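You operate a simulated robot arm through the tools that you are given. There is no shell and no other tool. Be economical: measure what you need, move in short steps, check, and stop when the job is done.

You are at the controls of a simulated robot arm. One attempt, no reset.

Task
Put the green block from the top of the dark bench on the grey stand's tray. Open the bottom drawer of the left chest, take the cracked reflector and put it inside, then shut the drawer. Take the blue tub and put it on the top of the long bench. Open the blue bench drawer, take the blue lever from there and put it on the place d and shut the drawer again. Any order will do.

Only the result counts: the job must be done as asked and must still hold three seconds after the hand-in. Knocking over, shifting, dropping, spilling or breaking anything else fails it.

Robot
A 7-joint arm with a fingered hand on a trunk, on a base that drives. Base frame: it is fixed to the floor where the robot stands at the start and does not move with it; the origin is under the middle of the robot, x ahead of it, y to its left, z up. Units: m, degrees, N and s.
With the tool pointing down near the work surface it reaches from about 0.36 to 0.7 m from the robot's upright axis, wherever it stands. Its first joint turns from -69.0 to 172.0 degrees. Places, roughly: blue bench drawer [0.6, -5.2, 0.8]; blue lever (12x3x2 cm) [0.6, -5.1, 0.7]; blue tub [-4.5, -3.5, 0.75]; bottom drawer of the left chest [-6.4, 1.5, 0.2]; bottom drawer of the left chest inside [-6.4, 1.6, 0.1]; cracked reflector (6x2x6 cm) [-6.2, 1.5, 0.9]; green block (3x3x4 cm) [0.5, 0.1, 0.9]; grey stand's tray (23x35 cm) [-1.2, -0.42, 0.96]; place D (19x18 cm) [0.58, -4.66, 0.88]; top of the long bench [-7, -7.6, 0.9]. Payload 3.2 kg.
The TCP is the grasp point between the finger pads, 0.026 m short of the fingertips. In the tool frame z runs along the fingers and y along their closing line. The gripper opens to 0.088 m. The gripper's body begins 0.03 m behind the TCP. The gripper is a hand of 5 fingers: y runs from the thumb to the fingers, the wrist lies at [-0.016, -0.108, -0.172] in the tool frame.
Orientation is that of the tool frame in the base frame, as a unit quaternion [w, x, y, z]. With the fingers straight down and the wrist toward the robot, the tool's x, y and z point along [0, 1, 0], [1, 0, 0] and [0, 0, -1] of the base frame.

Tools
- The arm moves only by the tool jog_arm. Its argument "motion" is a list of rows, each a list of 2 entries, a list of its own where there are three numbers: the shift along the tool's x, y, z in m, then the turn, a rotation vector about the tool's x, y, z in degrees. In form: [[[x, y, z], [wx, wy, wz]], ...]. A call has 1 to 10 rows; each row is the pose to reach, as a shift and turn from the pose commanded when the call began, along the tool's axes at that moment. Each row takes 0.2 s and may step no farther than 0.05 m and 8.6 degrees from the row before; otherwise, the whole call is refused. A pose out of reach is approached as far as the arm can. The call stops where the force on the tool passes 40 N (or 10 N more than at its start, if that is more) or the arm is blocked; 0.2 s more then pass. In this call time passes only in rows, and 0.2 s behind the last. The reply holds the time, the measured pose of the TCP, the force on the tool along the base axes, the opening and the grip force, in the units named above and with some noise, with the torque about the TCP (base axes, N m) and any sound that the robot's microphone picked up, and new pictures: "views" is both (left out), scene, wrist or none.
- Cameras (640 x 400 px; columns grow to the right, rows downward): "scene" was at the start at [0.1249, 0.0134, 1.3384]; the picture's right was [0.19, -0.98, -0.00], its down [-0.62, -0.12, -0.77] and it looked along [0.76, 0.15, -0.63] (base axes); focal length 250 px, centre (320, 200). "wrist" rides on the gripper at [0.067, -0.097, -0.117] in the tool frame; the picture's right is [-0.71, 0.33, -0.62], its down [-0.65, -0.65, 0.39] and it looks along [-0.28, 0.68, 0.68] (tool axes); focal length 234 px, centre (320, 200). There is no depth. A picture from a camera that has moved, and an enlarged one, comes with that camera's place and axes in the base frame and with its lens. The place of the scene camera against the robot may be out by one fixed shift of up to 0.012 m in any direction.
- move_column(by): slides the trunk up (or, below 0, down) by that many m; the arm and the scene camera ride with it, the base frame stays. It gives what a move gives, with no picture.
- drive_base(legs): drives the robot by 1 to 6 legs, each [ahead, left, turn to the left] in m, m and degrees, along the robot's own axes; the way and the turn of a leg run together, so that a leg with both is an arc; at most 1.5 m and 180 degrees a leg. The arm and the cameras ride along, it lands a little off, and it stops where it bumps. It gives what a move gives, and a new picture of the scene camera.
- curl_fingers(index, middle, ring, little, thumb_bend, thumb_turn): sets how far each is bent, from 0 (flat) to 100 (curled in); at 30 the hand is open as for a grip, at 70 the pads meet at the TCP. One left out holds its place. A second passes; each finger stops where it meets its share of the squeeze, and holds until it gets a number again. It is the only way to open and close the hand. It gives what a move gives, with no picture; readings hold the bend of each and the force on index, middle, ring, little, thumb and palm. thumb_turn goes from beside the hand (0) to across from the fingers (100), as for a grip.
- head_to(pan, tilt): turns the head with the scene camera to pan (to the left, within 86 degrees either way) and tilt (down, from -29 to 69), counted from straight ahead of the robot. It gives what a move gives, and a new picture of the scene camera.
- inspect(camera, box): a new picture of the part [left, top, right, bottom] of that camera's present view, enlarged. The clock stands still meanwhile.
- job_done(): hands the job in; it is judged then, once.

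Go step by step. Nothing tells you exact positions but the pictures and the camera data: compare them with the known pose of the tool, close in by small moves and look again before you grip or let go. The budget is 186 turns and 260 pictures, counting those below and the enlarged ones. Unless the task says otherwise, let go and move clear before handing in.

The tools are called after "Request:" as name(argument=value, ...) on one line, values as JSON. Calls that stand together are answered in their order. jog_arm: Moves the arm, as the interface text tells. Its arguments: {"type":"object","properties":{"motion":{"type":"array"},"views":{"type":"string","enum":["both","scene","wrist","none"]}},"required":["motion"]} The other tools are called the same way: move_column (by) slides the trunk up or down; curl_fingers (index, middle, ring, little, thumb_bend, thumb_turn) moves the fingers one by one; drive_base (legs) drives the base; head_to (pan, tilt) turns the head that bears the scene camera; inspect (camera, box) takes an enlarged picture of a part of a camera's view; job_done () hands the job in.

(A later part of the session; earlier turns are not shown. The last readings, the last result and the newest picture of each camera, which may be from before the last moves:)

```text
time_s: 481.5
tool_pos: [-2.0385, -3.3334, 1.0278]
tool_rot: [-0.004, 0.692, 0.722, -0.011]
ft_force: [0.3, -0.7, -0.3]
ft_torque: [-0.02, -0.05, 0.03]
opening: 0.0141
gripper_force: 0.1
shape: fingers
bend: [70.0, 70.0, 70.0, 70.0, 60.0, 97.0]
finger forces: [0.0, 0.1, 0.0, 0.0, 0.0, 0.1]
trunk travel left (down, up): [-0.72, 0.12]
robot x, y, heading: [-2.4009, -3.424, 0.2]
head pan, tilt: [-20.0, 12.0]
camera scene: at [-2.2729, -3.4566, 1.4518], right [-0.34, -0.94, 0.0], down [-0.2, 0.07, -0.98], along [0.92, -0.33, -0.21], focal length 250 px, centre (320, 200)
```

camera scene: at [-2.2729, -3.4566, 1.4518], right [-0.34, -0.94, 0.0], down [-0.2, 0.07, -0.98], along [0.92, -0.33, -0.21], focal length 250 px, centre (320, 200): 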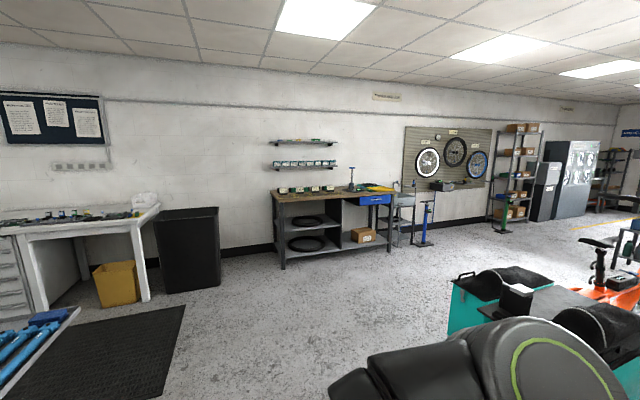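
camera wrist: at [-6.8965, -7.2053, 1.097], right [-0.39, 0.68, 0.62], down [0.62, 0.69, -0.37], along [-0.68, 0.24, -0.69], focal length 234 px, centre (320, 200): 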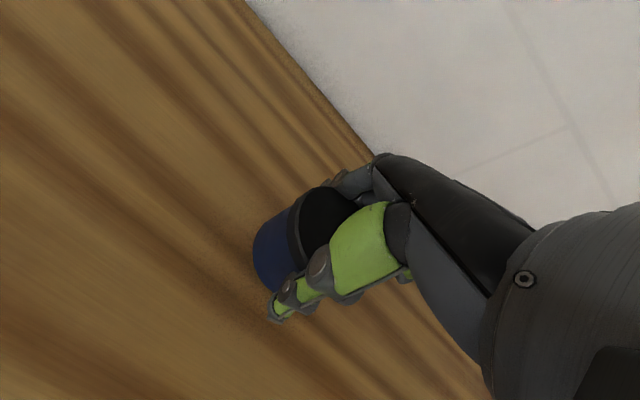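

The bench with the blue drawer is at x≈0.5, y from about -3.95 to -5.45. I'll drive in front of it facing +x.

Request:
drive_base(legs=[[1.5, 0, 0], [0.55, 0, 0], [0, -1.4, 0]])

Request:
head_to(pan=-15, tilt=35)

```text
time_s: 498.3
tool_pos: [0.028, -4.731, 1.0283]
tool_rot: [-0.004, 0.693, 0.721, -0.01]
ft_force: [0.5, 0.6, -0.6]
ft_torque: [0.03, 0.03, 0.01]
opening: 0.0144
gripper_force: 0.2
shape: fingers
bend: [70.0, 70.0, 70.0, 70.0, 60.0, 97.0]
finger forces: [0.0, 0.0, 0.0, 0.1, 0.1, 0.0]
trunk travel left (down, up): [-0.72, 0.12]
robot x, y, heading: [-0.3351, -4.8216, -0.0]
head pan, tilt: [-20.0, 12.0]
camera scene: at [-0.2062, -4.8542, 1.4518], right [-0.34, -0.94, 0.0], down [-0.2, 0.07, -0.98], along [0.92, -0.33, -0.21], focal length 250 px, centre (320, 200)
```

scene: 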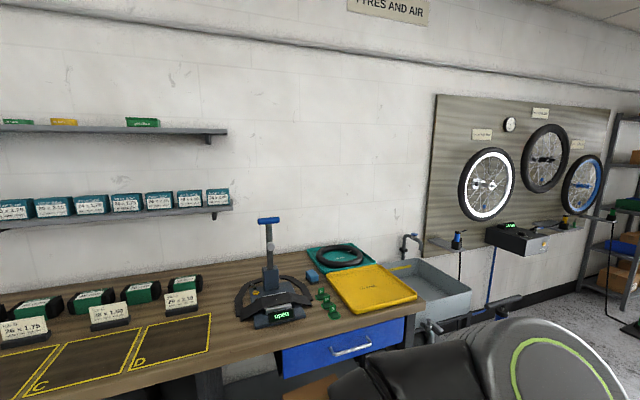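

```text
time_s: 499.2
tool_pos: [0.0284, -4.7318, 1.0295]
tool_rot: [-0.004, 0.693, 0.721, -0.01]
ft_force: [-0.1, -0.3, 0.4]
ft_torque: [0.02, 0.0, -0.01]
opening: 0.0142
gripper_force: 0.1
shape: fingers
bend: [70.0, 70.0, 70.0, 70.0, 60.0, 97.0]
finger forces: [0.0, 0.1, 0.0, 0.0, 0.0, 0.0]
trunk travel left (down, up): [-0.72, 0.12]
robot x, y, heading: [-0.3297, -4.818, 0.1]
head pan, tilt: [-15.0, 35.0]
camera scene: at [-0.2087, -4.8449, 1.4149], right [-0.26, -0.97, 0.0], down [-0.55, 0.15, -0.82], along [0.79, -0.21, -0.57], focal length 250 px, centre (320, 200)
```

scene: 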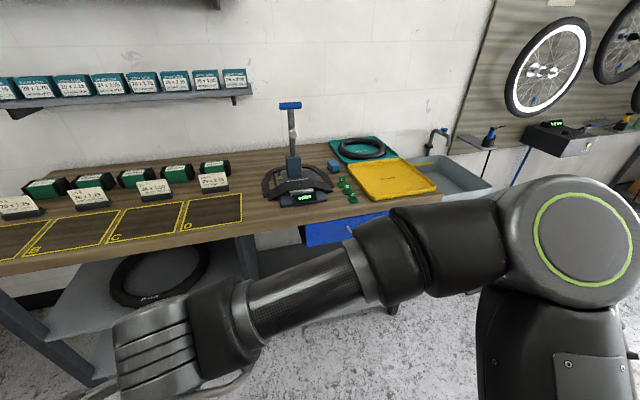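

Place D's rectangle is at about (0.55, -4.66), and the blue drawer handle is at about (0.46, -5.21, 0.77). I'll move right and down to the handle height, then extend and pitch the hand for hooking.

Request:
drive_base(legs=[[0, -0.6, 0]])

Request:
move_column(by=-0.2)

Request:
jog_arm(motion=[[[0.03, 0.03, 0], [0, 0, 0]], [[0.06, 0.07, 0], [0, 0, 0]], [[0.09, 0.1, 0], [0, 0, 0]]], views="none")

Request:
jog_arm(motion=[[[0, 0, 0], [-7.5, 0, 0]], [[0, 0, 0], [-15, 0, 0]], [[0, 0, 0], [-22.5, 0, 0]], [[0, 0, 0], [-30, 0, 0]], [[0, 0, 0], [-37.5, 0, 0]], [[0, 0, 0], [-45, 0, 0]], [[0, 0, 0], [-52.5, 0, 0]]], views="wrist")

```text
time_s: 502.6
tool_pos: [0.0279, -5.3446, 1.0288]
tool_rot: [-0.003, 0.693, 0.721, -0.01]
ft_force: [-0.1, -0.2, 0.5]
ft_torque: [0.03, -0.01, -0.01]
opening: 0.0142
gripper_force: 0.0
shape: fingers
bend: [70.0, 70.0, 70.0, 70.0, 60.0, 97.0]
finger forces: [0.0, 0.1, 0.1, 0.0, 0.1, 0.0]
trunk travel left (down, up): [-0.72, 0.12]
robot x, y, heading: [-0.3356, -5.4342, -0.3]
head pan, tilt: [-15.0, 35.0]
camera scene: at [-0.2082, -5.4592, 1.4149], right [-0.26, -0.97, 0.0], down [-0.55, 0.15, -0.82], along [0.79, -0.21, -0.57], focal length 250 px, centre (320, 200)
```

scene: 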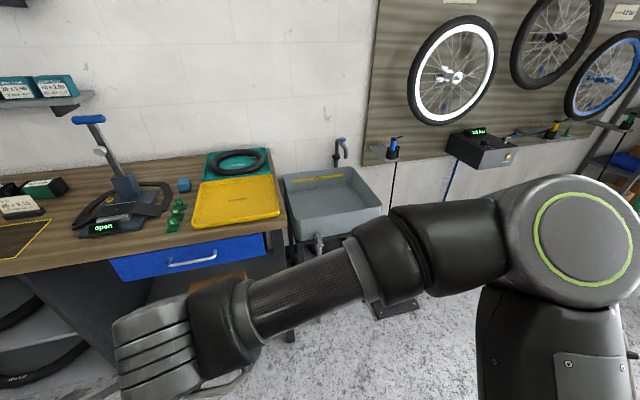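

```text
time_s: 504.8
tool_pos: [0.028, -5.3456, 0.8274]
tool_rot: [-0.004, 0.693, 0.721, -0.011]
ft_force: [-0.5, -0.2, -0.5]
ft_torque: [0.0, 0.02, -0.01]
opening: 0.0142
gripper_force: 0.0
shape: fingers
bend: [70.0, 70.0, 70.0, 70.0, 60.0, 97.0]
finger forces: [0.0, 0.0, 0.0, 0.0, 0.0, 0.0]
trunk travel left (down, up): [-0.52, 0.32]
robot x, y, heading: [-0.3339, -5.4366, 0.2]
head pan, tilt: [-15.0, 35.0]
```

```text
time_s: 505.6
tool_pos: [0.1248, -5.2512, 0.8261]
tool_rot: [-0.005, 0.693, 0.721, -0.012]
ft_force: [0.4, 0.1, 0.9]
ft_torque: [0.0, 0.02, 0.0]
opening: 0.0141
gripper_force: 0.1
shape: fingers
bend: [70.0, 70.0, 70.0, 70.0, 60.0, 97.0]
finger forces: [0.0, 0.1, 0.0, 0.0, 0.0, 0.0]
trunk travel left (down, up): [-0.52, 0.32]
robot x, y, heading: [-0.3313, -5.4346, -0.0]
head pan, tilt: [-15.0, 35.0]
```

```text
time_s: 507.2
tool_pos: [0.1276, -5.2533, 0.832]
tool_rot: [0.301, 0.628, 0.645, 0.315]
ft_force: [0.8, -0.8, -0.4]
ft_torque: [0.03, -0.01, 0.01]
opening: 0.0142
gripper_force: 0.1
shape: fingers
bend: [70.0, 70.0, 70.0, 70.0, 60.0, 97.0]
finger forces: [0.0, 0.0, 0.0, 0.0, 0.0, 0.0]
trunk travel left (down, up): [-0.52, 0.32]
robot x, y, heading: [-0.3353, -5.4334, 0.2]
head pan, tilt: [-15.0, 35.0]
camera wrist: at [-0.0263, -5.1924, 0.8284], right [-0.26, -0.72, 0.64], down [-0.08, -0.65, -0.76], along [0.96, -0.25, 0.11], focal length 234 px, centre (320, 200)
```

wrist: 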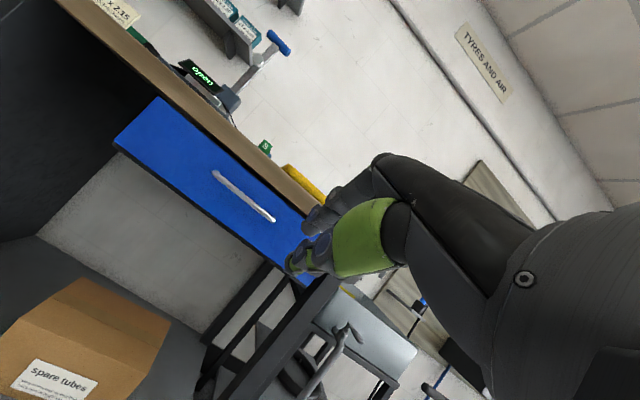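

The handle spans y -5.13…-5.27 at z≈0.787, x≈0.44, just under the bench-top edge, so I'll approach it nearly horizontally and pinch it. I'll pitch the hand further and set the opening.

Request:
jog_arm(motion=[[[0, 0, 0], [-7, 0, 0]], [[0, 0, 0], [-14, 0, 0]], [[0, 0, 0], [-21, 0, 0]], [[0, 0, 0], [-28, 0, 0]], [[0, 0, 0], [-34, 0, 0]]], views="none")

Request:
curl_fingers(index=48, middle=48, ring=48, little=48, thumb_bend=44)

Request:
inspect(camera="wrist", box=[0, 0, 640, 400])

```text
time_s: 508.4
tool_pos: [0.136, -5.2471, 0.8292]
tool_rot: [0.472, 0.505, 0.535, 0.486]
ft_force: [-0.1, 0.4, -0.3]
ft_torque: [-0.02, 0.0, 0.03]
opening: 0.0145
gripper_force: 0.1
shape: fingers
bend: [70.0, 70.0, 70.0, 70.0, 60.0, 97.0]
finger forces: [0.0, 0.0, 0.1, 0.1, 0.0, 0.1]
out of reach, approached as far as the arm can: row 5
trunk travel left (down, up): [-0.52, 0.32]
robot x, y, heading: [-0.3331, -5.4354, 0.2]
head pan, tilt: [-15.0, 35.0]
```

```text
time_s: 509.4
tool_pos: [0.1361, -5.2477, 0.8303]
tool_rot: [0.471, 0.507, 0.534, 0.486]
ft_force: [0.8, 0.7, 0.1]
ft_torque: [0.05, 0.02, -0.01]
opening: 0.054
gripper_force: 0.0
shape: fingers
bend: [48.0, 48.0, 48.0, 48.0, 44.0, 97.0]
finger forces: [0.1, 0.0, 0.0, 0.0, 0.1, 0.0]
trunk travel left (down, up): [-0.52, 0.32]
robot x, y, heading: [-0.3343, -5.4356, 0.3]
head pan, tilt: [-15.0, 35.0]
```

```text
1.00 times, centred on (320, 200) of wrist (not enlarged: the box is as wide or as high as the picture)
camera zoom: at [0.0091, -5.188, 0.7413], right [-0.56, -0.73, 0.39], down [0.36, -0.64, -0.68], along [0.74, -0.24, 0.62], focal length 234 px, centre (320, 200)
```

zoom: 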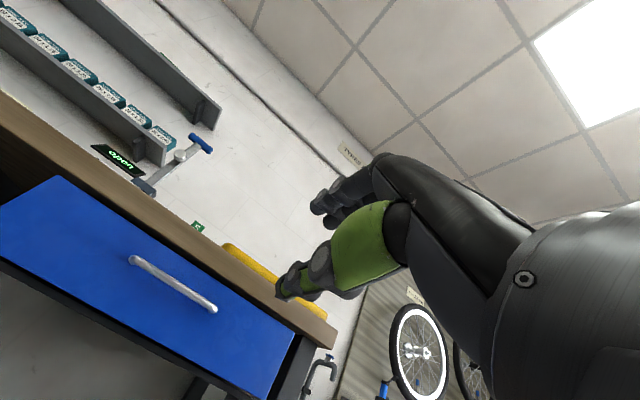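

Pitch is 85° and the handle is fixed at (0.444, -5.196, 0.787). I'll drive forward to just in front of it and lower to its height.

Request:
drive_base(legs=[[0.22, 0.05, 0]])

Request:
jog_arm(motion=[[[0, -0.02, 0], [0, 0, 0]], [[0, -0.042, 0.002], [0, 0, 0]]], views="wrist")

```text
time_s: 511.1
tool_pos: [0.3594, -5.197, 0.83]
tool_rot: [0.471, 0.507, 0.534, 0.486]
ft_force: [0.4, -0.4, -0.7]
ft_torque: [-0.01, 0.0, 0.01]
opening: 0.0539
gripper_force: 0.0
shape: fingers
bend: [48.0, 48.0, 48.0, 48.0, 44.0, 97.0]
finger forces: [0.1, 0.0, 0.0, 0.0, 0.0, 0.0]
trunk travel left (down, up): [-0.52, 0.32]
robot x, y, heading: [-0.1111, -5.3822, 0.1]
head pan, tilt: [-15.0, 35.0]
camera scene: at [0.0159, -5.408, 1.2148], right [-0.26, -0.97, 0.0], down [-0.55, 0.15, -0.82], along [0.79, -0.21, -0.57], focal length 250 px, centre (320, 200)
```

scene: 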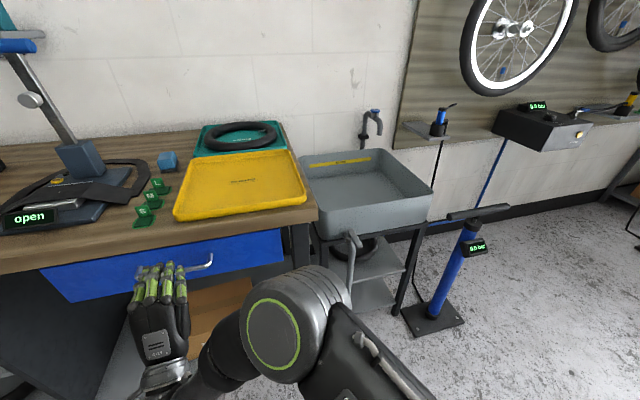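

```text
time_s: 511.7
tool_pos: [0.3691, -5.1949, 0.791]
tool_rot: [0.471, 0.507, 0.534, 0.486]
ft_force: [0.3, 0.0, 0.3]
ft_torque: [-0.04, 0.0, -0.03]
opening: 0.0541
gripper_force: 0.0
shape: fingers
bend: [48.0, 48.0, 48.0, 48.0, 44.0, 97.0]
finger forces: [0.1, 0.0, 0.0, 0.1, 0.1, 0.1]
out of reach, approached as far as the arm can: row 1, 2
trunk travel left (down, up): [-0.52, 0.32]
robot x, y, heading: [-0.1143, -5.3836, 0.3]
head pan, tilt: [-15.0, 35.0]
camera wrist: at [0.2407, -5.1341, 0.7019], right [-0.56, -0.73, 0.39], down [0.36, -0.64, -0.68], along [0.74, -0.24, 0.62], focal length 234 px, centre (320, 200)
```

wrist: 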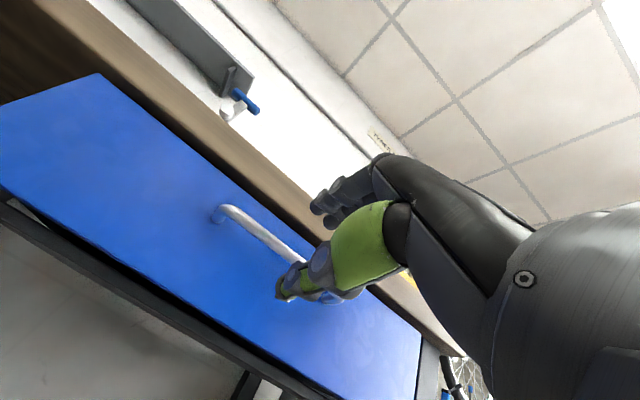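

The bar is lined up between the fingers (above) and the thumb (below). I'll drive 6 cm forward and close.

Request:
drive_base(legs=[[0.062, 0, 0]])

Request:
inspect(camera="wrist", box=[180, 150, 400, 330])

```text
time_s: 512.7
tool_pos: [0.431, -5.1932, 0.7917]
tool_rot: [0.47, 0.507, 0.535, 0.486]
ft_force: [-2.7, 0.3, 0.3]
ft_torque: [-0.03, -0.07, -0.02]
opening: 0.0542
gripper_force: 1.3
shape: fingers
bend: [48.0, 48.0, 48.0, 48.0, 44.0, 97.0]
finger forces: [0.0, 2.3, 0.1, 0.0, 0.0, 0.0]
trunk travel left (down, up): [-0.52, 0.32]
robot x, y, heading: [-0.0494, -5.3828, -0.0]
head pan, tilt: [-15.0, 35.0]
camera scene: at [0.0774, -5.4081, 1.2149], right [-0.26, -0.97, 0.0], down [-0.55, 0.15, -0.82], along [0.79, -0.21, -0.57], focal length 250 px, centre (320, 200)
```

scene: 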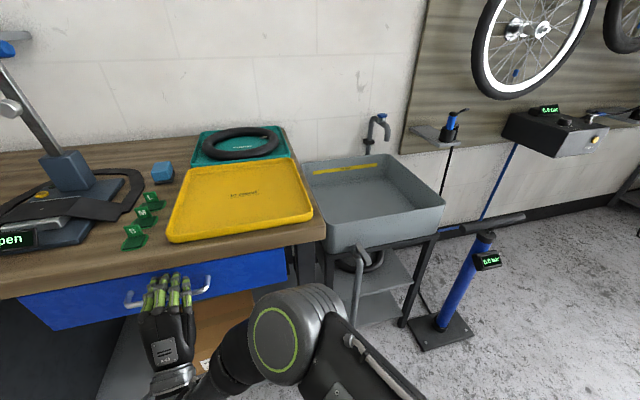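

```text
2.22 times, centred on (290, 240) of wrist
camera zoom: at [0.3028, -5.1339, 0.7023], right [-0.56, -0.73, 0.39], down [0.36, -0.64, -0.68], along [0.74, -0.24, 0.62], focal length 520 px, centre (387, 111)
```

zoom: 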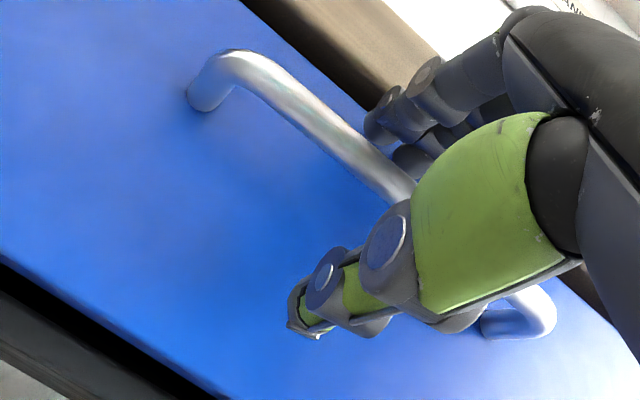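

The handle is between fingers and thumb. I'll close and pull by driving back.

Request:
curl_fingers(index=76, middle=76, ring=76, little=76, thumb_bend=62)

Request:
drive_base(legs=[[-0.12, 0, 0]])

```text
time_s: 513.7
tool_pos: [0.4302, -5.194, 0.7924]
tool_rot: [0.472, 0.507, 0.533, 0.486]
ft_force: [4.2, 1.1, 16.8]
ft_torque: [-0.44, 0.0, 0.08]
opening: 0.0055
gripper_force: 7.0
shape: fingers
bend: [76.0, 76.0, 76.0, 75.0, 62.0, 97.0]
finger forces: [3.9, 0.6, 2.3, 8.2, 0.0, 0.0]
trunk travel left (down, up): [-0.52, 0.32]
robot x, y, heading: [-0.0515, -5.3833, 0.1]
head pan, tilt: [-15.0, 35.0]
```

```text
time_s: 515.0
tool_pos: [0.3124, -5.1953, 0.7917]
tool_rot: [0.471, 0.507, 0.534, 0.486]
ft_force: [0.5, 0.5, 12.9]
ft_torque: [-0.3, 0.05, 0.05]
opening: 0.0043
gripper_force: 6.0
shape: fingers
bend: [76.0, 76.0, 76.0, 75.0, 62.0, 97.0]
finger forces: [3.3, 0.0, 0.7, 7.5, 0.5, 0.0]
trunk travel left (down, up): [-0.52, 0.32]
robot x, y, heading: [-0.1641, -5.3811, -0.0]
head pan, tilt: [-15.0, 35.0]
camera scene: at [-0.0419, -5.4088, 1.2151], right [-0.26, -0.97, 0.0], down [-0.55, 0.15, -0.82], along [0.79, -0.21, -0.57], focal length 250 px, centre (320, 200)
```

scene: 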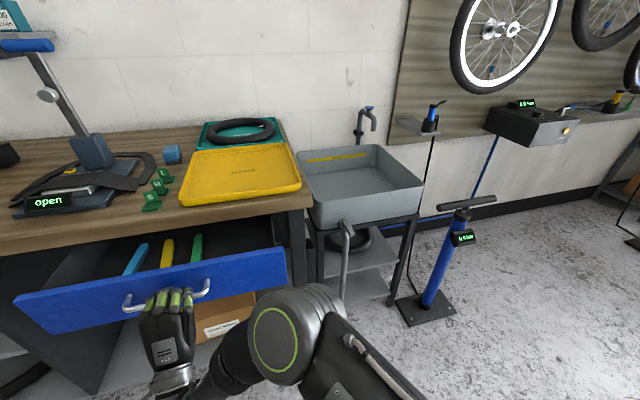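

The drawer is opening and shows blue, yellow and green levers. I'll pull 13 cm more.

Request:
drive_base(legs=[[-0.13, 0, 0]])

```text
time_s: 516.2
tool_pos: [0.1824, -5.1943, 0.7924]
tool_rot: [0.471, 0.506, 0.533, 0.487]
ft_force: [1.3, 0.7, 11.4]
ft_torque: [-0.33, 0.1, 0.13]
opening: 0.0047
gripper_force: 6.4
shape: fingers
bend: [76.0, 76.0, 76.0, 75.0, 62.0, 97.0]
finger forces: [3.1, 0.1, 0.7, 7.7, 2.3, 0.0]
trunk travel left (down, up): [-0.52, 0.32]
robot x, y, heading: [-0.2948, -5.3842, -0.0]
head pan, tilt: [-15.0, 35.0]
camera scene: at [-0.172, -5.4088, 1.2151], right [-0.26, -0.97, 0.0], down [-0.55, 0.15, -0.82], along [0.79, -0.21, -0.57], focal length 250 px, centre (320, 200)
```

scene: 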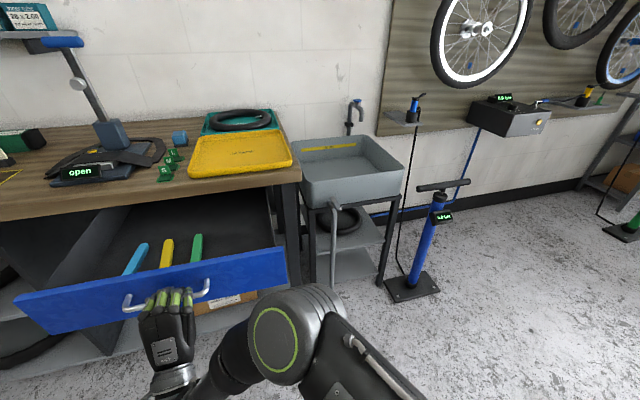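

Drawer open about 25 cm. I'll release the handle, back off, and look at the levers closely.

Request:
curl_fingers(index=44, middle=44, ring=44, little=44, thumb_bend=36)

Request:
drive_base(legs=[[-0.1, 0, 0]])

Request:
inspect(camera="scene", box=[40, 180, 320, 340])

```text
time_s: 517.2
tool_pos: [0.1826, -5.1952, 0.7905]
tool_rot: [0.471, 0.508, 0.534, 0.485]
ft_force: [-0.2, 0.2, -0.5]
ft_torque: [0.02, -0.03, -0.01]
opening: 0.0667
gripper_force: 0.1
shape: fingers
bend: [44.0, 44.0, 44.0, 44.0, 36.0, 97.0]
finger forces: [0.0, 0.0, 0.0, 0.0, 0.0, 0.1]
trunk travel left (down, up): [-0.52, 0.32]
robot x, y, heading: [-0.2973, -5.3831, 0.1]
head pan, tilt: [-15.0, 35.0]
```

```text
time_s: 518.4
tool_pos: [0.0817, -5.1949, 0.7915]
tool_rot: [0.471, 0.507, 0.534, 0.486]
ft_force: [0.1, 0.2, 0.4]
ft_torque: [0.02, -0.02, 0.02]
opening: 0.0667
gripper_force: 0.1
shape: fingers
bend: [44.0, 44.0, 44.0, 44.0, 36.0, 97.0]
finger forces: [0.1, 0.0, 0.0, 0.0, 0.0, 0.0]
trunk travel left (down, up): [-0.52, 0.32]
robot x, y, heading: [-0.3936, -5.3803, -0.2]
head pan, tilt: [-15.0, 35.0]
camera scene: at [-0.2711, -5.4087, 1.215], right [-0.26, -0.97, 0.0], down [-0.55, 0.15, -0.82], along [0.79, -0.21, -0.57], focal length 250 px, centre (320, 200)
```

scene: 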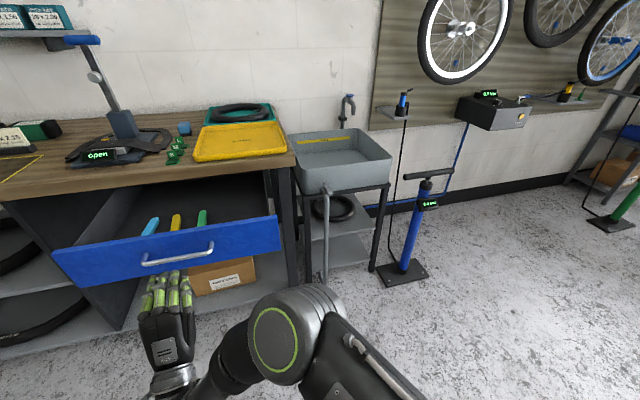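

```text
2.29 times, centred on (180, 260) of scene
camera zoom: at [-0.2711, -5.4087, 1.215], right [-0.26, -0.97, 0.0], down [-0.55, 0.15, -0.82], along [0.79, -0.21, -0.57], focal length 571 px, centre (640, 63)
```

zoom: 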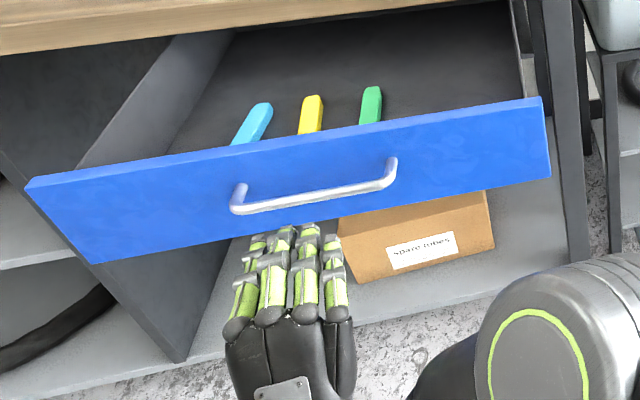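

The blue lever lies along x at about x 0.33–0.44, y≈-5.055, partly under the bench edge. I'll pull the drawer out another 8 cm to make room.

Request:
drive_base(legs=[[0.101, 0, 0]])

Request:
curl_fingers(index=76, middle=76, ring=76, little=76, thumb_bend=62)

Request:
drive_base(legs=[[-0.08, 0, 0]])

```text
time_s: 519.5
tool_pos: [0.1847, -5.1961, 0.7907]
tool_rot: [0.471, 0.509, 0.534, 0.484]
ft_force: [0.2, 0.2, 0.4]
ft_torque: [0.01, -0.01, 0.0]
opening: 0.0668
gripper_force: 0.1
shape: fingers
bend: [44.0, 44.0, 44.0, 44.0, 36.0, 97.0]
finger forces: [0.0, 0.0, 0.0, 0.1, 0.1, 0.1]
trunk travel left (down, up): [-0.52, 0.32]
robot x, y, heading: [-0.2919, -5.3838, 0.0]
head pan, tilt: [-15.0, 35.0]
camera scene: at [-0.1685, -5.409, 1.2147], right [-0.26, -0.97, 0.0], down [-0.55, 0.15, -0.82], along [0.79, -0.21, -0.57], focal length 250 px, centre (320, 200)
```

scene: 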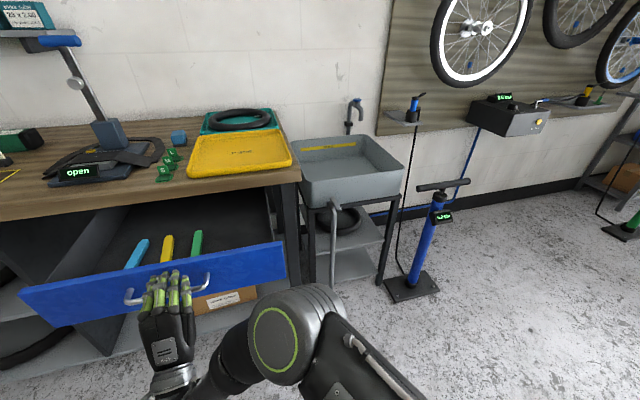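

```text
time_s: 520.5
tool_pos: [0.1831, -5.1975, 0.7949]
tool_rot: [0.473, 0.506, 0.531, 0.488]
ft_force: [1.1, 3.7, 25.9]
ft_torque: [-0.62, -0.16, -0.15]
opening: 0.0071
gripper_force: 13.1
shape: fingers
bend: [75.0, 75.0, 75.0, 75.0, 62.0, 97.0]
finger forces: [4.9, 4.0, 5.5, 11.9, 0.1, 0.0]
trunk travel left (down, up): [-0.52, 0.32]
robot x, y, heading: [-0.2934, -5.3782, 0.3]
head pan, tilt: [-15.0, 35.0]
```

```text
time_s: 521.6
tool_pos: [0.1021, -5.1957, 0.793]
tool_rot: [0.473, 0.507, 0.532, 0.487]
ft_force: [1.6, 1.0, 25.0]
ft_torque: [-0.6, -0.14, -0.16]
opening: 0.0078
gripper_force: 12.6
shape: fingers
bend: [75.0, 75.0, 75.0, 75.0, 62.0, 97.0]
finger forces: [5.2, 3.8, 5.1, 10.8, 0.0, 0.1]
trunk travel left (down, up): [-0.52, 0.32]
robot x, y, heading: [-0.3751, -5.3821, 0.2]
head pan, tilt: [-15.0, 35.0]
camera scene: at [-0.2531, -5.4098, 1.2154], right [-0.26, -0.97, 0.0], down [-0.55, 0.15, -0.82], along [0.79, -0.21, -0.57], focal length 250 px, centre (320, 200)
```

scene: 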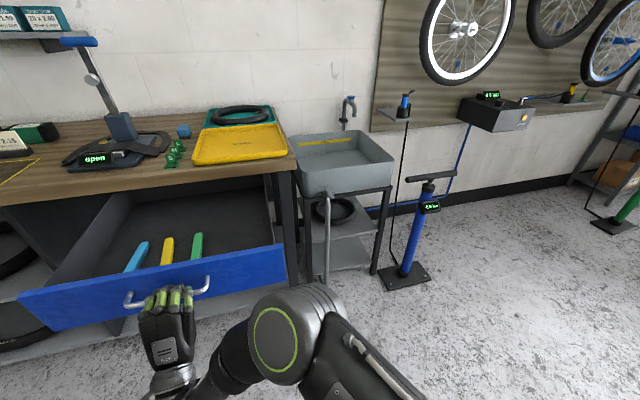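

Drawer is out about 33 cm. I'll release, back off, raise the trunk and turn the tool back to pointing down.

Request:
curl_fingers(index=44, middle=44, ring=44, little=44, thumb_bend=36)

Request:
drive_base(legs=[[-0.14, 0, 0]])

Request:
move_column(by=0.28)

Request:
jog_arm(motion=[[[0, 0, 0], [8.5, 0, 0]], [[0, 0, 0], [17, 0, 0]], [[0, 0, 0], [25.5, 0, 0]], [[0, 0, 0], [34, 0, 0]], [[0, 0, 0], [42.5, 0, 0]], [[0, 0, 0], [51, 0, 0]], [[0, 0, 0], [59.5, 0, 0]], [[0, 0, 0], [68, 0, 0]], [[0, 0, 0], [76.5, 0, 0]], [[0, 0, 0], [85, 0, 0]]], views="none")

Request:
drive_base(legs=[[0, 0, 45], [0.2, -0.387, 0]])

```text
time_s: 522.6
tool_pos: [0.1047, -5.196, 0.7925]
tool_rot: [0.472, 0.508, 0.533, 0.485]
ft_force: [0.1, 0.3, -0.5]
ft_torque: [-0.03, 0.01, -0.01]
opening: 0.0669
gripper_force: 0.1
shape: fingers
bend: [44.0, 44.0, 44.0, 44.0, 36.0, 97.0]
finger forces: [0.1, 0.0, 0.0, 0.0, 0.0, 0.0]
trunk travel left (down, up): [-0.52, 0.32]
robot x, y, heading: [-0.3747, -5.3816, -0.1]
head pan, tilt: [-15.0, 35.0]
```

```text
time_s: 523.9
tool_pos: [-0.0343, -5.1962, 0.7915]
tool_rot: [0.471, 0.507, 0.534, 0.486]
ft_force: [-0.7, -0.6, 0.1]
ft_torque: [0.0, 0.03, -0.01]
opening: 0.0666
gripper_force: 0.0
shape: fingers
bend: [44.0, 44.0, 44.0, 44.0, 36.0, 97.0]
finger forces: [0.0, 0.0, 0.1, 0.0, 0.0, 0.0]
trunk travel left (down, up): [-0.52, 0.32]
robot x, y, heading: [-0.5103, -5.3798, 0.1]
head pan, tilt: [-15.0, 35.0]
camera scene: at [-0.3883, -5.4089, 1.215], right [-0.26, -0.97, 0.0], down [-0.55, 0.15, -0.82], along [0.79, -0.21, -0.57], focal length 250 px, centre (320, 200)
```

scene: 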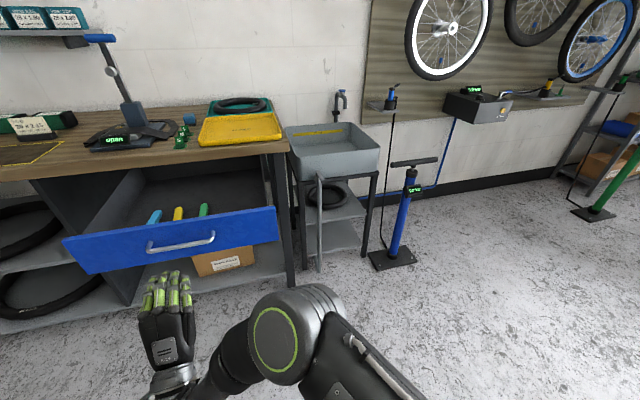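

```text
time_s: 526.8
tool_pos: [-0.0331, -5.1959, 1.0717]
tool_rot: [0.472, 0.508, 0.533, 0.485]
ft_force: [0.2, 0.3, 1.0]
ft_torque: [0.03, 0.02, 0.01]
opening: 0.0667
gripper_force: 0.0
shape: fingers
bend: [44.0, 44.0, 44.0, 44.0, 36.0, 97.0]
finger forces: [0.1, 0.0, 0.0, 0.0, 0.0, 0.1]
trunk travel left (down, up): [-0.8, 0.04]
robot x, y, heading: [-0.511, -5.3847, 0.2]
head pan, tilt: [-15.0, 35.0]
```

```text
time_s: 529.0
tool_pos: [-0.0336, -5.1962, 1.0721]
tool_rot: [0.005, 0.692, 0.722, -0.004]
ft_force: [0.6, 0.6, -0.2]
ft_torque: [-0.01, -0.06, 0.02]
opening: 0.0667
gripper_force: 0.0
shape: fingers
bend: [44.0, 44.0, 44.0, 44.0, 36.0, 97.0]
finger forces: [0.0, 0.0, 0.1, 0.0, 0.1, 0.1]
trunk travel left (down, up): [-0.8, 0.04]
robot x, y, heading: [-0.515, -5.3826, 0.0]
head pan, tilt: [-15.0, 35.0]
```

```text
time_s: 533.6
tool_pos: [0.102, -5.0367, 1.072]
tool_rot: [0.006, 0.36, 0.933, 0.001]
ft_force: [-0.1, 0.0, 0.1]
ft_torque: [0.03, 0.04, 0.02]
opening: 0.0668
gripper_force: 0.0
shape: fingers
bend: [44.0, 44.0, 44.0, 44.0, 36.0, 97.0]
finger forces: [0.0, 0.0, 0.1, 0.0, 0.1, 0.1]
trunk travel left (down, up): [-0.8, 0.04]
robot x, y, heading: [-0.1012, -5.5117, 45.5]
head pan, tilt: [-15.0, 35.0]
camera scene: at [0.0015, -5.4327, 1.4949], right [0.51, -0.86, 0.0], down [-0.49, -0.29, -0.82], along [0.71, 0.42, -0.57], focal length 250 px, centre (320, 200)
```

scene: 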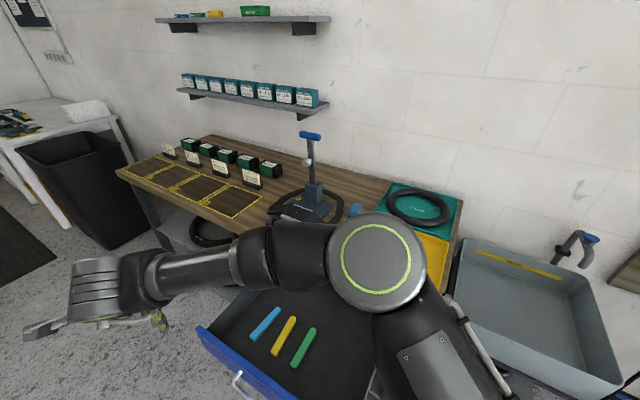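

Clear view: the blue lever centre is about (0.283, -5.068), lying along x, with yellow 7.5 cm to its right. I'll rotate the tool so it closes across the lever (yaw ≈84°) and move above it.

Request:
jog_arm(motion=[[[-0.031, 0.0197, 0.024], [0, 0, -7.3]], [[-0.062, 0.0394, 0.048], [0, 0, -14.6]], [[-0.093, 0.0592, 0.072], [0, 0, -21.9]], [[-0.124, 0.0789, 0.096], [0, 0, -29.2]], [[-0.155, 0.0986, 0.12], [0, 0, -36.5]]], views="wrist")

Request:
curl_fingers(index=46, middle=46, ring=46, little=46, thumb_bend=46)

```text
time_s: 534.9
tool_pos: [0.2852, -5.0663, 0.954]
tool_rot: [0.002, 0.049, 0.999, -0.002]
ft_force: [-0.5, 0.2, -0.6]
ft_torque: [0.01, 0.03, -0.02]
opening: 0.0668
gripper_force: 0.0
shape: fingers
bend: [44.0, 44.0, 44.0, 44.0, 36.0, 97.0]
finger forces: [0.0, 0.0, 0.1, 0.0, 0.0, 0.0]
trunk travel left (down, up): [-0.8, 0.04]
robot x, y, heading: [-0.101, -5.5122, 45.4]
head pan, tilt: [-15.0, 35.0]
camera wrist: at [0.2094, -5.157, 1.0692], right [0.73, 0.26, 0.63], down [0.58, -0.72, -0.38], along [0.35, 0.65, -0.68], focal length 234 px, centre (320, 200)
```

wrist: 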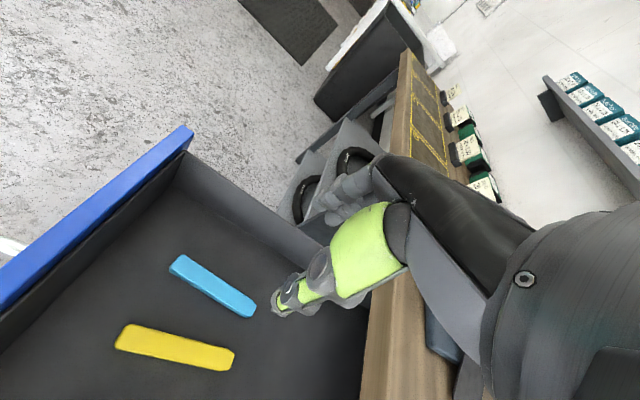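

```text
time_s: 535.9
tool_pos: [0.2842, -5.066, 0.9529]
tool_rot: [0.005, 0.05, 0.999, -0.002]
ft_force: [-0.4, -0.9, -0.9]
ft_torque: [0.0, -0.01, 0.01]
opening: 0.0545
gripper_force: 0.1
shape: fingers
bend: [46.0, 46.0, 46.0, 46.0, 46.0, 97.0]
finger forces: [0.0, 0.0, 0.0, 0.0, 0.0, 0.1]
trunk travel left (down, up): [-0.8, 0.04]
robot x, y, heading: [-0.0998, -5.5089, 45.4]
head pan, tilt: [-15.0, 35.0]
```

The tool is well over the lever, which refines to (0.279, -5.074), top z≈0.73, with the side wall well clear. I'll fix the yaw and go down.

Request:
jog_arm(motion=[[[0.002, -0.004, 0.04], [0, 0, -2.5]], [[0.004, -0.008, 0.08], [0, 0, -5]], [[0.004, -0.008, 0.12], [0, 0, -5]], [[0.004, -0.008, 0.15], [0, 0, -5]]], views="wrist")

Request:
inspect(camera="wrist", box=[160, 150, 400, 350])

```text
time_s: 536.9
tool_pos: [0.2482, -5.0656, 0.7863]
tool_rot: [0.007, 0.019, 1.0, 0.013]
ft_force: [-0.2, 2.0, 0.4]
ft_torque: [-0.05, -0.05, 0.02]
opening: 0.0544
gripper_force: 0.0
shape: fingers
bend: [46.0, 46.0, 46.0, 46.0, 46.0, 97.0]
finger forces: [0.0, 0.1, 0.0, 0.0, 0.0, 0.1]
out of reach, approached as far as the arm can: row 4
trunk travel left (down, up): [-0.8, 0.04]
robot x, y, heading: [-0.1002, -5.5079, 45.5]
head pan, tilt: [-15.0, 35.0]
camera wrist: at [0.1765, -5.1651, 0.8979], right [0.71, 0.29, 0.64], down [0.63, -0.67, -0.4], along [0.31, 0.69, -0.66], focal length 234 px, centre (320, 200)
```

wrist: 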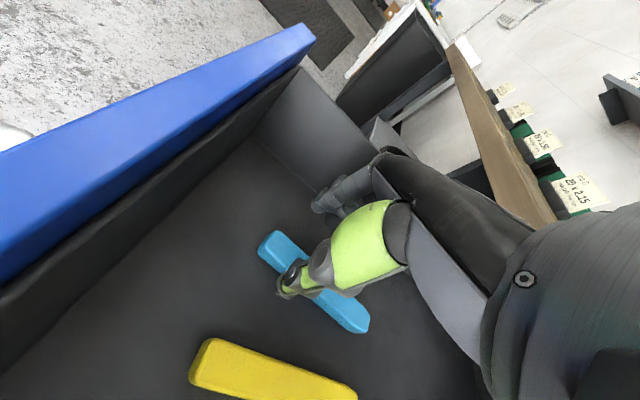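

```text
2.00 times, centred on (280, 250) of wrist
camera zoom: at [0.1765, -5.1651, 0.8979], right [0.71, 0.29, 0.64], down [0.63, -0.67, -0.4], along [0.31, 0.69, -0.66], focal length 468 px, centre (400, 100)
```

zoom: 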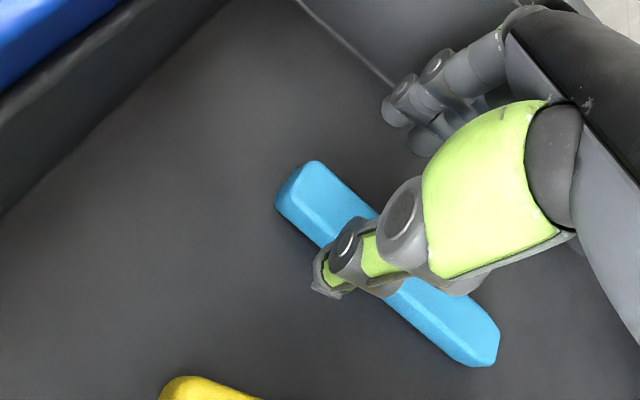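

The arm hit its reach limit low down, so I'll raise it relative to the trunk, re-centre over the lever (0.283, -5.0715), and lower the trunk instead.

Request:
jog_arm(motion=[[[-0.005, 0, -0.04], [0, 0, 0]], [[-0.02, -0.003, -0.075], [-1.5, 0, 0]], [[-0.034, -0.006, -0.075], [-1.5, 0, 0]]], views="none")

Request:
move_column(by=-0.09)

Request:
inspect(camera="wrist", box=[160, 150, 400, 350])

```text
time_s: 537.6
tool_pos: [0.3147, -5.0835, 0.8774]
tool_rot: [0.004, 0.006, 1.0, 0.01]
ft_force: [-0.1, 1.4, -0.1]
ft_torque: [-0.01, 0.0, 0.01]
opening: 0.0541
gripper_force: 0.0
shape: fingers
bend: [46.0, 46.0, 46.0, 46.0, 46.0, 97.0]
finger forces: [0.0, 0.1, 0.0, 0.0, 0.1, 0.0]
trunk travel left (down, up): [-0.8, 0.04]
robot x, y, heading: [-0.0978, -5.5093, 45.6]
head pan, tilt: [-15.0, 35.0]
```

```text
time_s: 538.9
tool_pos: [0.3145, -5.084, 0.7879]
tool_rot: [0.005, 0.006, 1.0, 0.012]
ft_force: [0.9, 0.1, 0.2]
ft_torque: [-0.01, 0.02, 0.02]
opening: 0.0542
gripper_force: 0.0
shape: fingers
bend: [46.0, 46.0, 46.0, 46.0, 46.0, 97.0]
finger forces: [0.0, 0.1, 0.0, 0.0, 0.0, 0.0]
trunk travel left (down, up): [-0.71, 0.13]
robot x, y, heading: [-0.1007, -5.508, 45.6]
head pan, tilt: [-15.0, 35.0]
```

```text
2.00 times, centred on (280, 250) of wrist
camera zoom: at [0.2447, -5.1838, 0.901], right [0.7, 0.31, 0.64], down [0.65, -0.65, -0.4], along [0.29, 0.69, -0.66], focal length 468 px, centre (400, 100)
```

zoom: 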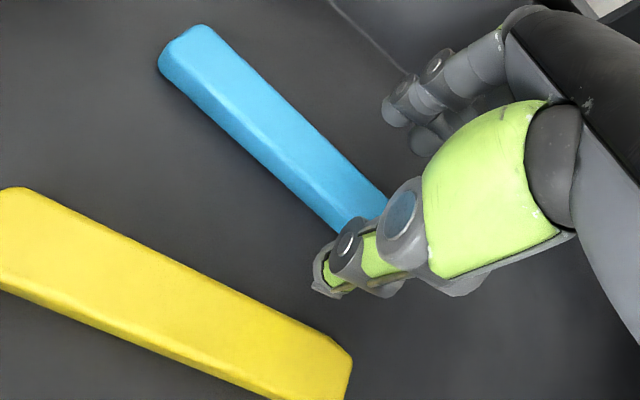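

The hand is now 3 cm too far along x, and the lever is angled about -8°. I'll correct the position and yaw, then check.

Request:
jog_arm(motion=[[[0.015, 0.005, 0], [0, 0, 3]], [[0.03, 0.01, 0], [0, 0, 6.5]]], views="none")

Request:
inspect(camera="wrist", box=[160, 150, 400, 350])

```text
time_s: 539.5
tool_pos: [0.284, -5.073, 0.7879]
tool_rot: [0.004, 0.064, 0.998, 0.011]
ft_force: [-0.2, 0.2, 0.5]
ft_torque: [0.02, -0.02, -0.02]
opening: 0.0543
gripper_force: 0.1
shape: fingers
bend: [46.0, 46.0, 46.0, 46.0, 46.0, 97.0]
finger forces: [0.0, 0.0, 0.0, 0.0, 0.1, 0.0]
trunk travel left (down, up): [-0.71, 0.13]
robot x, y, heading: [-0.0975, -5.5089, 45.5]
head pan, tilt: [-15.0, 35.0]
```

```text
2.00 times, centred on (280, 250) of wrist
camera zoom: at [0.2046, -5.1647, 0.9004], right [0.74, 0.23, 0.64], down [0.57, -0.72, -0.4], along [0.37, 0.65, -0.66], focal length 468 px, centre (400, 100)
```

zoom: 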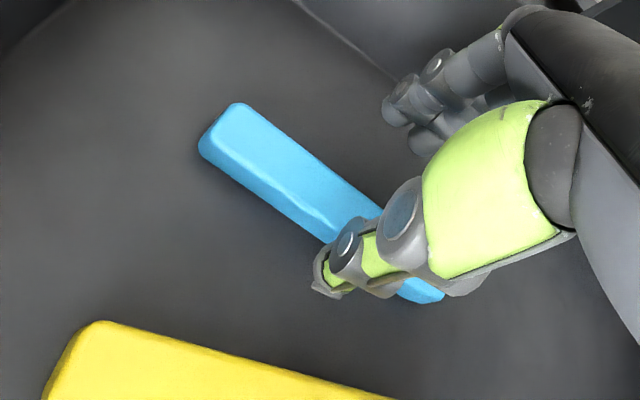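

Centred on the lever. I'll lower the trunk to the grip height.

Request:
move_column(by=-0.03)

Request:
move_column(by=-0.01)

Request:
inspect(camera="wrist", box=[160, 150, 400, 350])

```text
time_s: 540.2
tool_pos: [0.2842, -5.0742, 0.7604]
tool_rot: [0.006, 0.064, 0.998, 0.016]
ft_force: [-0.3, 1.8, 20.5]
ft_torque: [-0.85, 0.25, -0.07]
opening: 0.0547
gripper_force: 10.7
shape: fingers
bend: [46.0, 46.0, 46.0, 46.0, 46.0, 97.0]
finger forces: [0.0, 0.0, 0.1, 0.0, 20.9, 0.1]
trunk travel left (down, up): [-0.68, 0.16]
robot x, y, heading: [-0.1036, -5.5092, 45.3]
head pan, tilt: [-15.0, 35.0]
```

```text
time_s: 540.7
tool_pos: [0.2872, -5.0677, 0.7611]
tool_rot: [0.007, 0.066, 0.998, 0.021]
ft_force: [-1.7, -1.0, 16.0]
ft_torque: [-0.79, 0.28, -0.04]
opening: 0.0597
gripper_force: 8.1
shape: fingers
bend: [46.0, 46.0, 46.0, 46.0, 44.0, 96.0]
finger forces: [0.0, 0.0, 0.0, 0.1, 16.6, 0.0]
trunk travel left (down, up): [-0.675, 0.165]
robot x, y, heading: [-0.1008, -5.5135, 45.7]
head pan, tilt: [-15.0, 35.0]
stopped: the force on the tool passed its limit at 46 N (the readings are from after the stop); the commanded pose is now the measured one
```

```text
2.00 times, centred on (280, 250) of wrist
camera zoom: at [0.2065, -5.1609, 0.8722], right [0.73, 0.21, 0.65], down [0.57, -0.72, -0.41], along [0.38, 0.67, -0.64], focal length 468 px, centre (400, 100)
```

zoom: 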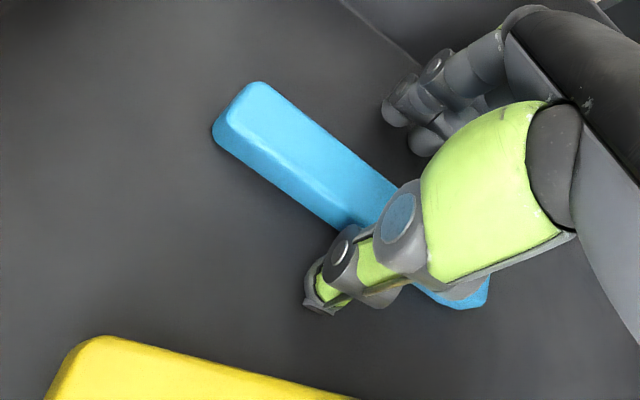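

The thumb is touching the drawer floor, so this is as low as needed. I'll ease up a few mm and close on the lever.

Request:
move_column(by=0.006)

Request:
curl_fingers(index=60, middle=60, ring=60, little=60, thumb_bend=60)

Request:
curl_fingers(index=70, middle=70, ring=70, little=70, thumb_bend=70)

Request:
inspect(camera="wrist", box=[160, 150, 400, 350])

```text
time_s: 541.2
tool_pos: [0.286, -5.0692, 0.763]
tool_rot: [0.007, 0.064, 0.998, 0.017]
ft_force: [-0.6, 0.0, 0.7]
ft_torque: [-0.04, -0.01, 0.04]
opening: 0.0547
gripper_force: 0.2
shape: fingers
bend: [46.0, 46.0, 46.0, 46.0, 46.0, 97.0]
finger forces: [0.0, 0.1, 0.0, 0.1, 0.1, 0.0]
trunk travel left (down, up): [-0.681, 0.159]
robot x, y, heading: [-0.0996, -5.5121, 45.5]
head pan, tilt: [-15.0, 35.0]
```

```text
time_s: 542.2
tool_pos: [0.2863, -5.0683, 0.7637]
tool_rot: [0.006, 0.065, 0.998, 0.018]
ft_force: [-0.3, -0.5, 0.6]
ft_torque: [0.01, 0.0, 0.0]
opening: 0.0247
gripper_force: 0.1
shape: fingers
bend: [60.0, 60.0, 60.0, 60.0, 60.0, 97.0]
finger forces: [0.1, 0.1, 0.0, 0.0, 0.0, 0.1]
trunk travel left (down, up): [-0.681, 0.159]
robot x, y, heading: [-0.1004, -5.5085, 45.7]
head pan, tilt: [-15.0, 35.0]
```

```text
time_s: 543.2
tool_pos: [0.2875, -5.0697, 0.7635]
tool_rot: [0.007, 0.065, 0.998, 0.019]
ft_force: [0.5, 0.3, 0.9]
ft_torque: [-0.03, 0.03, 0.02]
opening: 0.0196
gripper_force: 7.8
shape: fingers
bend: [66.0, 67.0, 68.0, 70.0, 63.0, 96.0]
finger forces: [4.2, 2.6, 1.1, 0.1, 7.8, 0.1]
trunk travel left (down, up): [-0.681, 0.159]
robot x, y, heading: [-0.1031, -5.5119, 45.5]
head pan, tilt: [-15.0, 35.0]
```

```text
2.00 times, centred on (280, 250) of wrist
camera zoom: at [0.2064, -5.1619, 0.876], right [0.73, 0.21, 0.64], down [0.57, -0.72, -0.41], along [0.37, 0.66, -0.65], focal length 468 px, centre (400, 100)
```

zoom: 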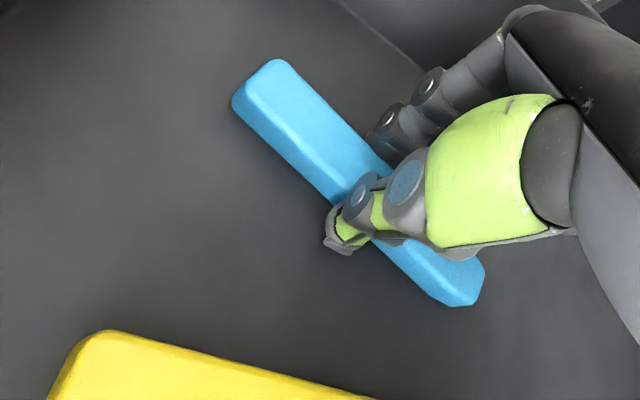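

Gripped across the lever. I'll firm up and lift out.

Request:
curl_fingers(index=76, middle=76, ring=76, thumb_bend=72)

Request:
move_column(by=0.159)

Request:
jog_arm(motion=[[[0, 0, -0.04], [0, 0, 0]], [[0, 0, -0.08], [0, 0, 0]], [[0, 0, -0.12], [0, 0, 0]], [[0, 0, -0.15], [0, 0, 0]]], views="both")

```text
time_s: 544.2
tool_pos: [0.2868, -5.0687, 0.765]
tool_rot: [0.007, 0.065, 0.998, 0.019]
ft_force: [0.1, 1.1, 5.2]
ft_torque: [-0.05, 0.08, 0.01]
opening: 0.0201
gripper_force: 15.7
shape: fingers
bend: [75.0, 75.0, 76.0, 70.0, 60.0, 94.0]
finger forces: [9.7, 4.9, 1.3, 0.0, 16.0, 0.1]
trunk travel left (down, up): [-0.681, 0.159]
robot x, y, heading: [-0.1001, -5.5111, 45.4]
head pan, tilt: [-15.0, 35.0]
```

```text
time_s: 546.0
tool_pos: [0.2864, -5.0699, 0.9228]
tool_rot: [0.007, 0.064, 0.998, 0.018]
ft_force: [0.0, 0.9, 0.4]
ft_torque: [0.01, -0.01, -0.01]
opening: 0.02
gripper_force: 15.2
shape: fingers
bend: [75.0, 75.0, 76.0, 70.0, 60.0, 94.0]
finger forces: [8.4, 4.6, 1.4, 0.1, 14.7, 0.1]
trunk travel left (down, up): [-0.84, 0.0]
robot x, y, heading: [-0.1032, -5.5116, 45.4]
head pan, tilt: [-15.0, 35.0]
```

```text
time_s: 547.0
tool_pos: [0.2835, -5.077, 1.0739]
tool_rot: [0.007, 0.065, 0.998, 0.018]
ft_force: [-0.1, 0.6, 0.0]
ft_torque: [0.02, -0.03, 0.05]
opening: 0.0202
gripper_force: 14.1
shape: fingers
bend: [75.0, 75.0, 76.0, 70.0, 60.0, 94.0]
finger forces: [8.5, 4.3, 1.1, 0.0, 14.4, 0.0]
trunk travel left (down, up): [-0.84, 0.0]
robot x, y, heading: [-0.0979, -5.5043, 45.4]
head pan, tilt: [-15.0, 35.0]
camera scene: at [0.0008, -5.4333, 1.5348], right [0.51, -0.86, 0.0], down [-0.49, -0.29, -0.82], along [0.71, 0.42, -0.57], focal length 250 px, centre (320, 200)
camera wrist: at [0.2038, -5.1691, 1.1856], right [0.73, 0.22, 0.64], down [0.57, -0.72, -0.41], along [0.37, 0.66, -0.65], focal length 234 px, centre (320, 200)
```

scene: 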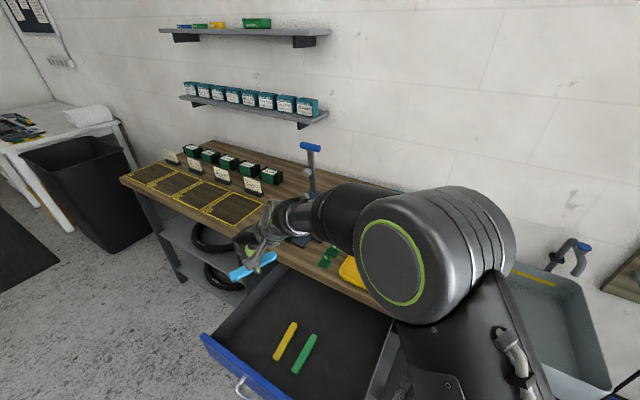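
wrist: 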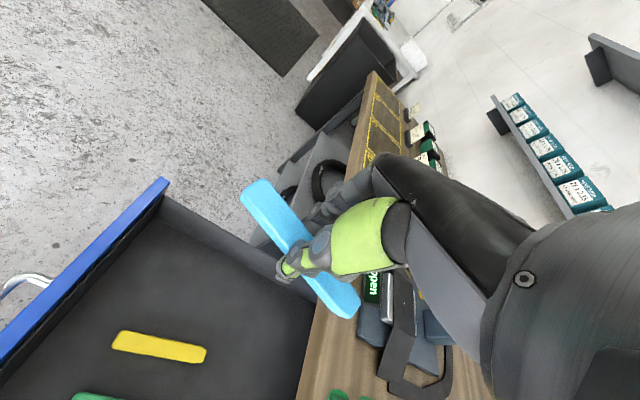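

The blue lever is in hand. I'll back away from the open drawer, face the bench and move in front of place D. First the base moves.

Request:
drive_base(legs=[[-0.177, 0.318, 0], [0, 0, -45.4], [0, 0.7, 0]])

Request:
jog_arm(motion=[[[0, 0, 0], [0, 0, 7.4]], [[0, 0, 0], [0, 0, 14.8]], [[0, 0, 0], [0, 0, 22.2]], [[0, 0, 0], [0, 0, 29.6]], [[0, 0, 0], [0, 0, 37]]], views="none")

```text
time_s: 554.9
tool_pos: [0.1271, -4.6769, 1.073]
tool_rot: [0.013, 0.445, 0.895, 0.014]
ft_force: [0.7, -0.1, -0.8]
ft_torque: [-0.02, 0.02, 0.0]
opening: 0.0199
gripper_force: 14.3
shape: fingers
bend: [75.0, 75.0, 76.0, 70.0, 60.0, 94.0]
finger forces: [8.2, 4.2, 1.2, 0.0, 14.1, 0.1]
trunk travel left (down, up): [-0.84, 0.0]
robot x, y, heading: [-0.4568, -4.7055, 0.1]
head pan, tilt: [-15.0, 35.0]
camera scene: at [-0.3266, -4.7327, 1.5347], right [-0.26, -0.97, 0.0], down [-0.55, 0.15, -0.82], along [0.79, -0.21, -0.57], focal length 250 px, centre (320, 200)
```

scene: 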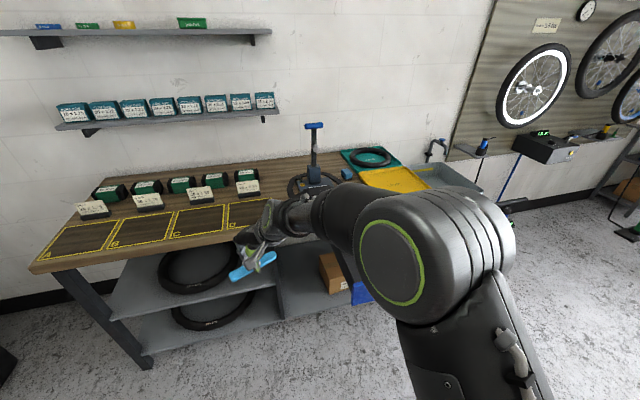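

```text
time_s: 556.1
tool_pos: [0.1346, -4.6921, 1.0817]
tool_rot: [-0.012, 0.722, 0.691, 0.036]
ft_force: [1.0, 0.2, 0.2]
ft_torque: [-0.01, 0.0, 0.0]
opening: 0.0195
gripper_force: 13.7
shape: fingers
bend: [75.0, 75.0, 76.0, 70.0, 60.0, 94.0]
finger forces: [8.3, 4.1, 1.0, 0.1, 14.0, 0.1]
trunk travel left (down, up): [-0.84, 0.0]
robot x, y, heading: [-0.4539, -4.7047, 0.1]
head pan, tilt: [-15.0, 35.0]
```

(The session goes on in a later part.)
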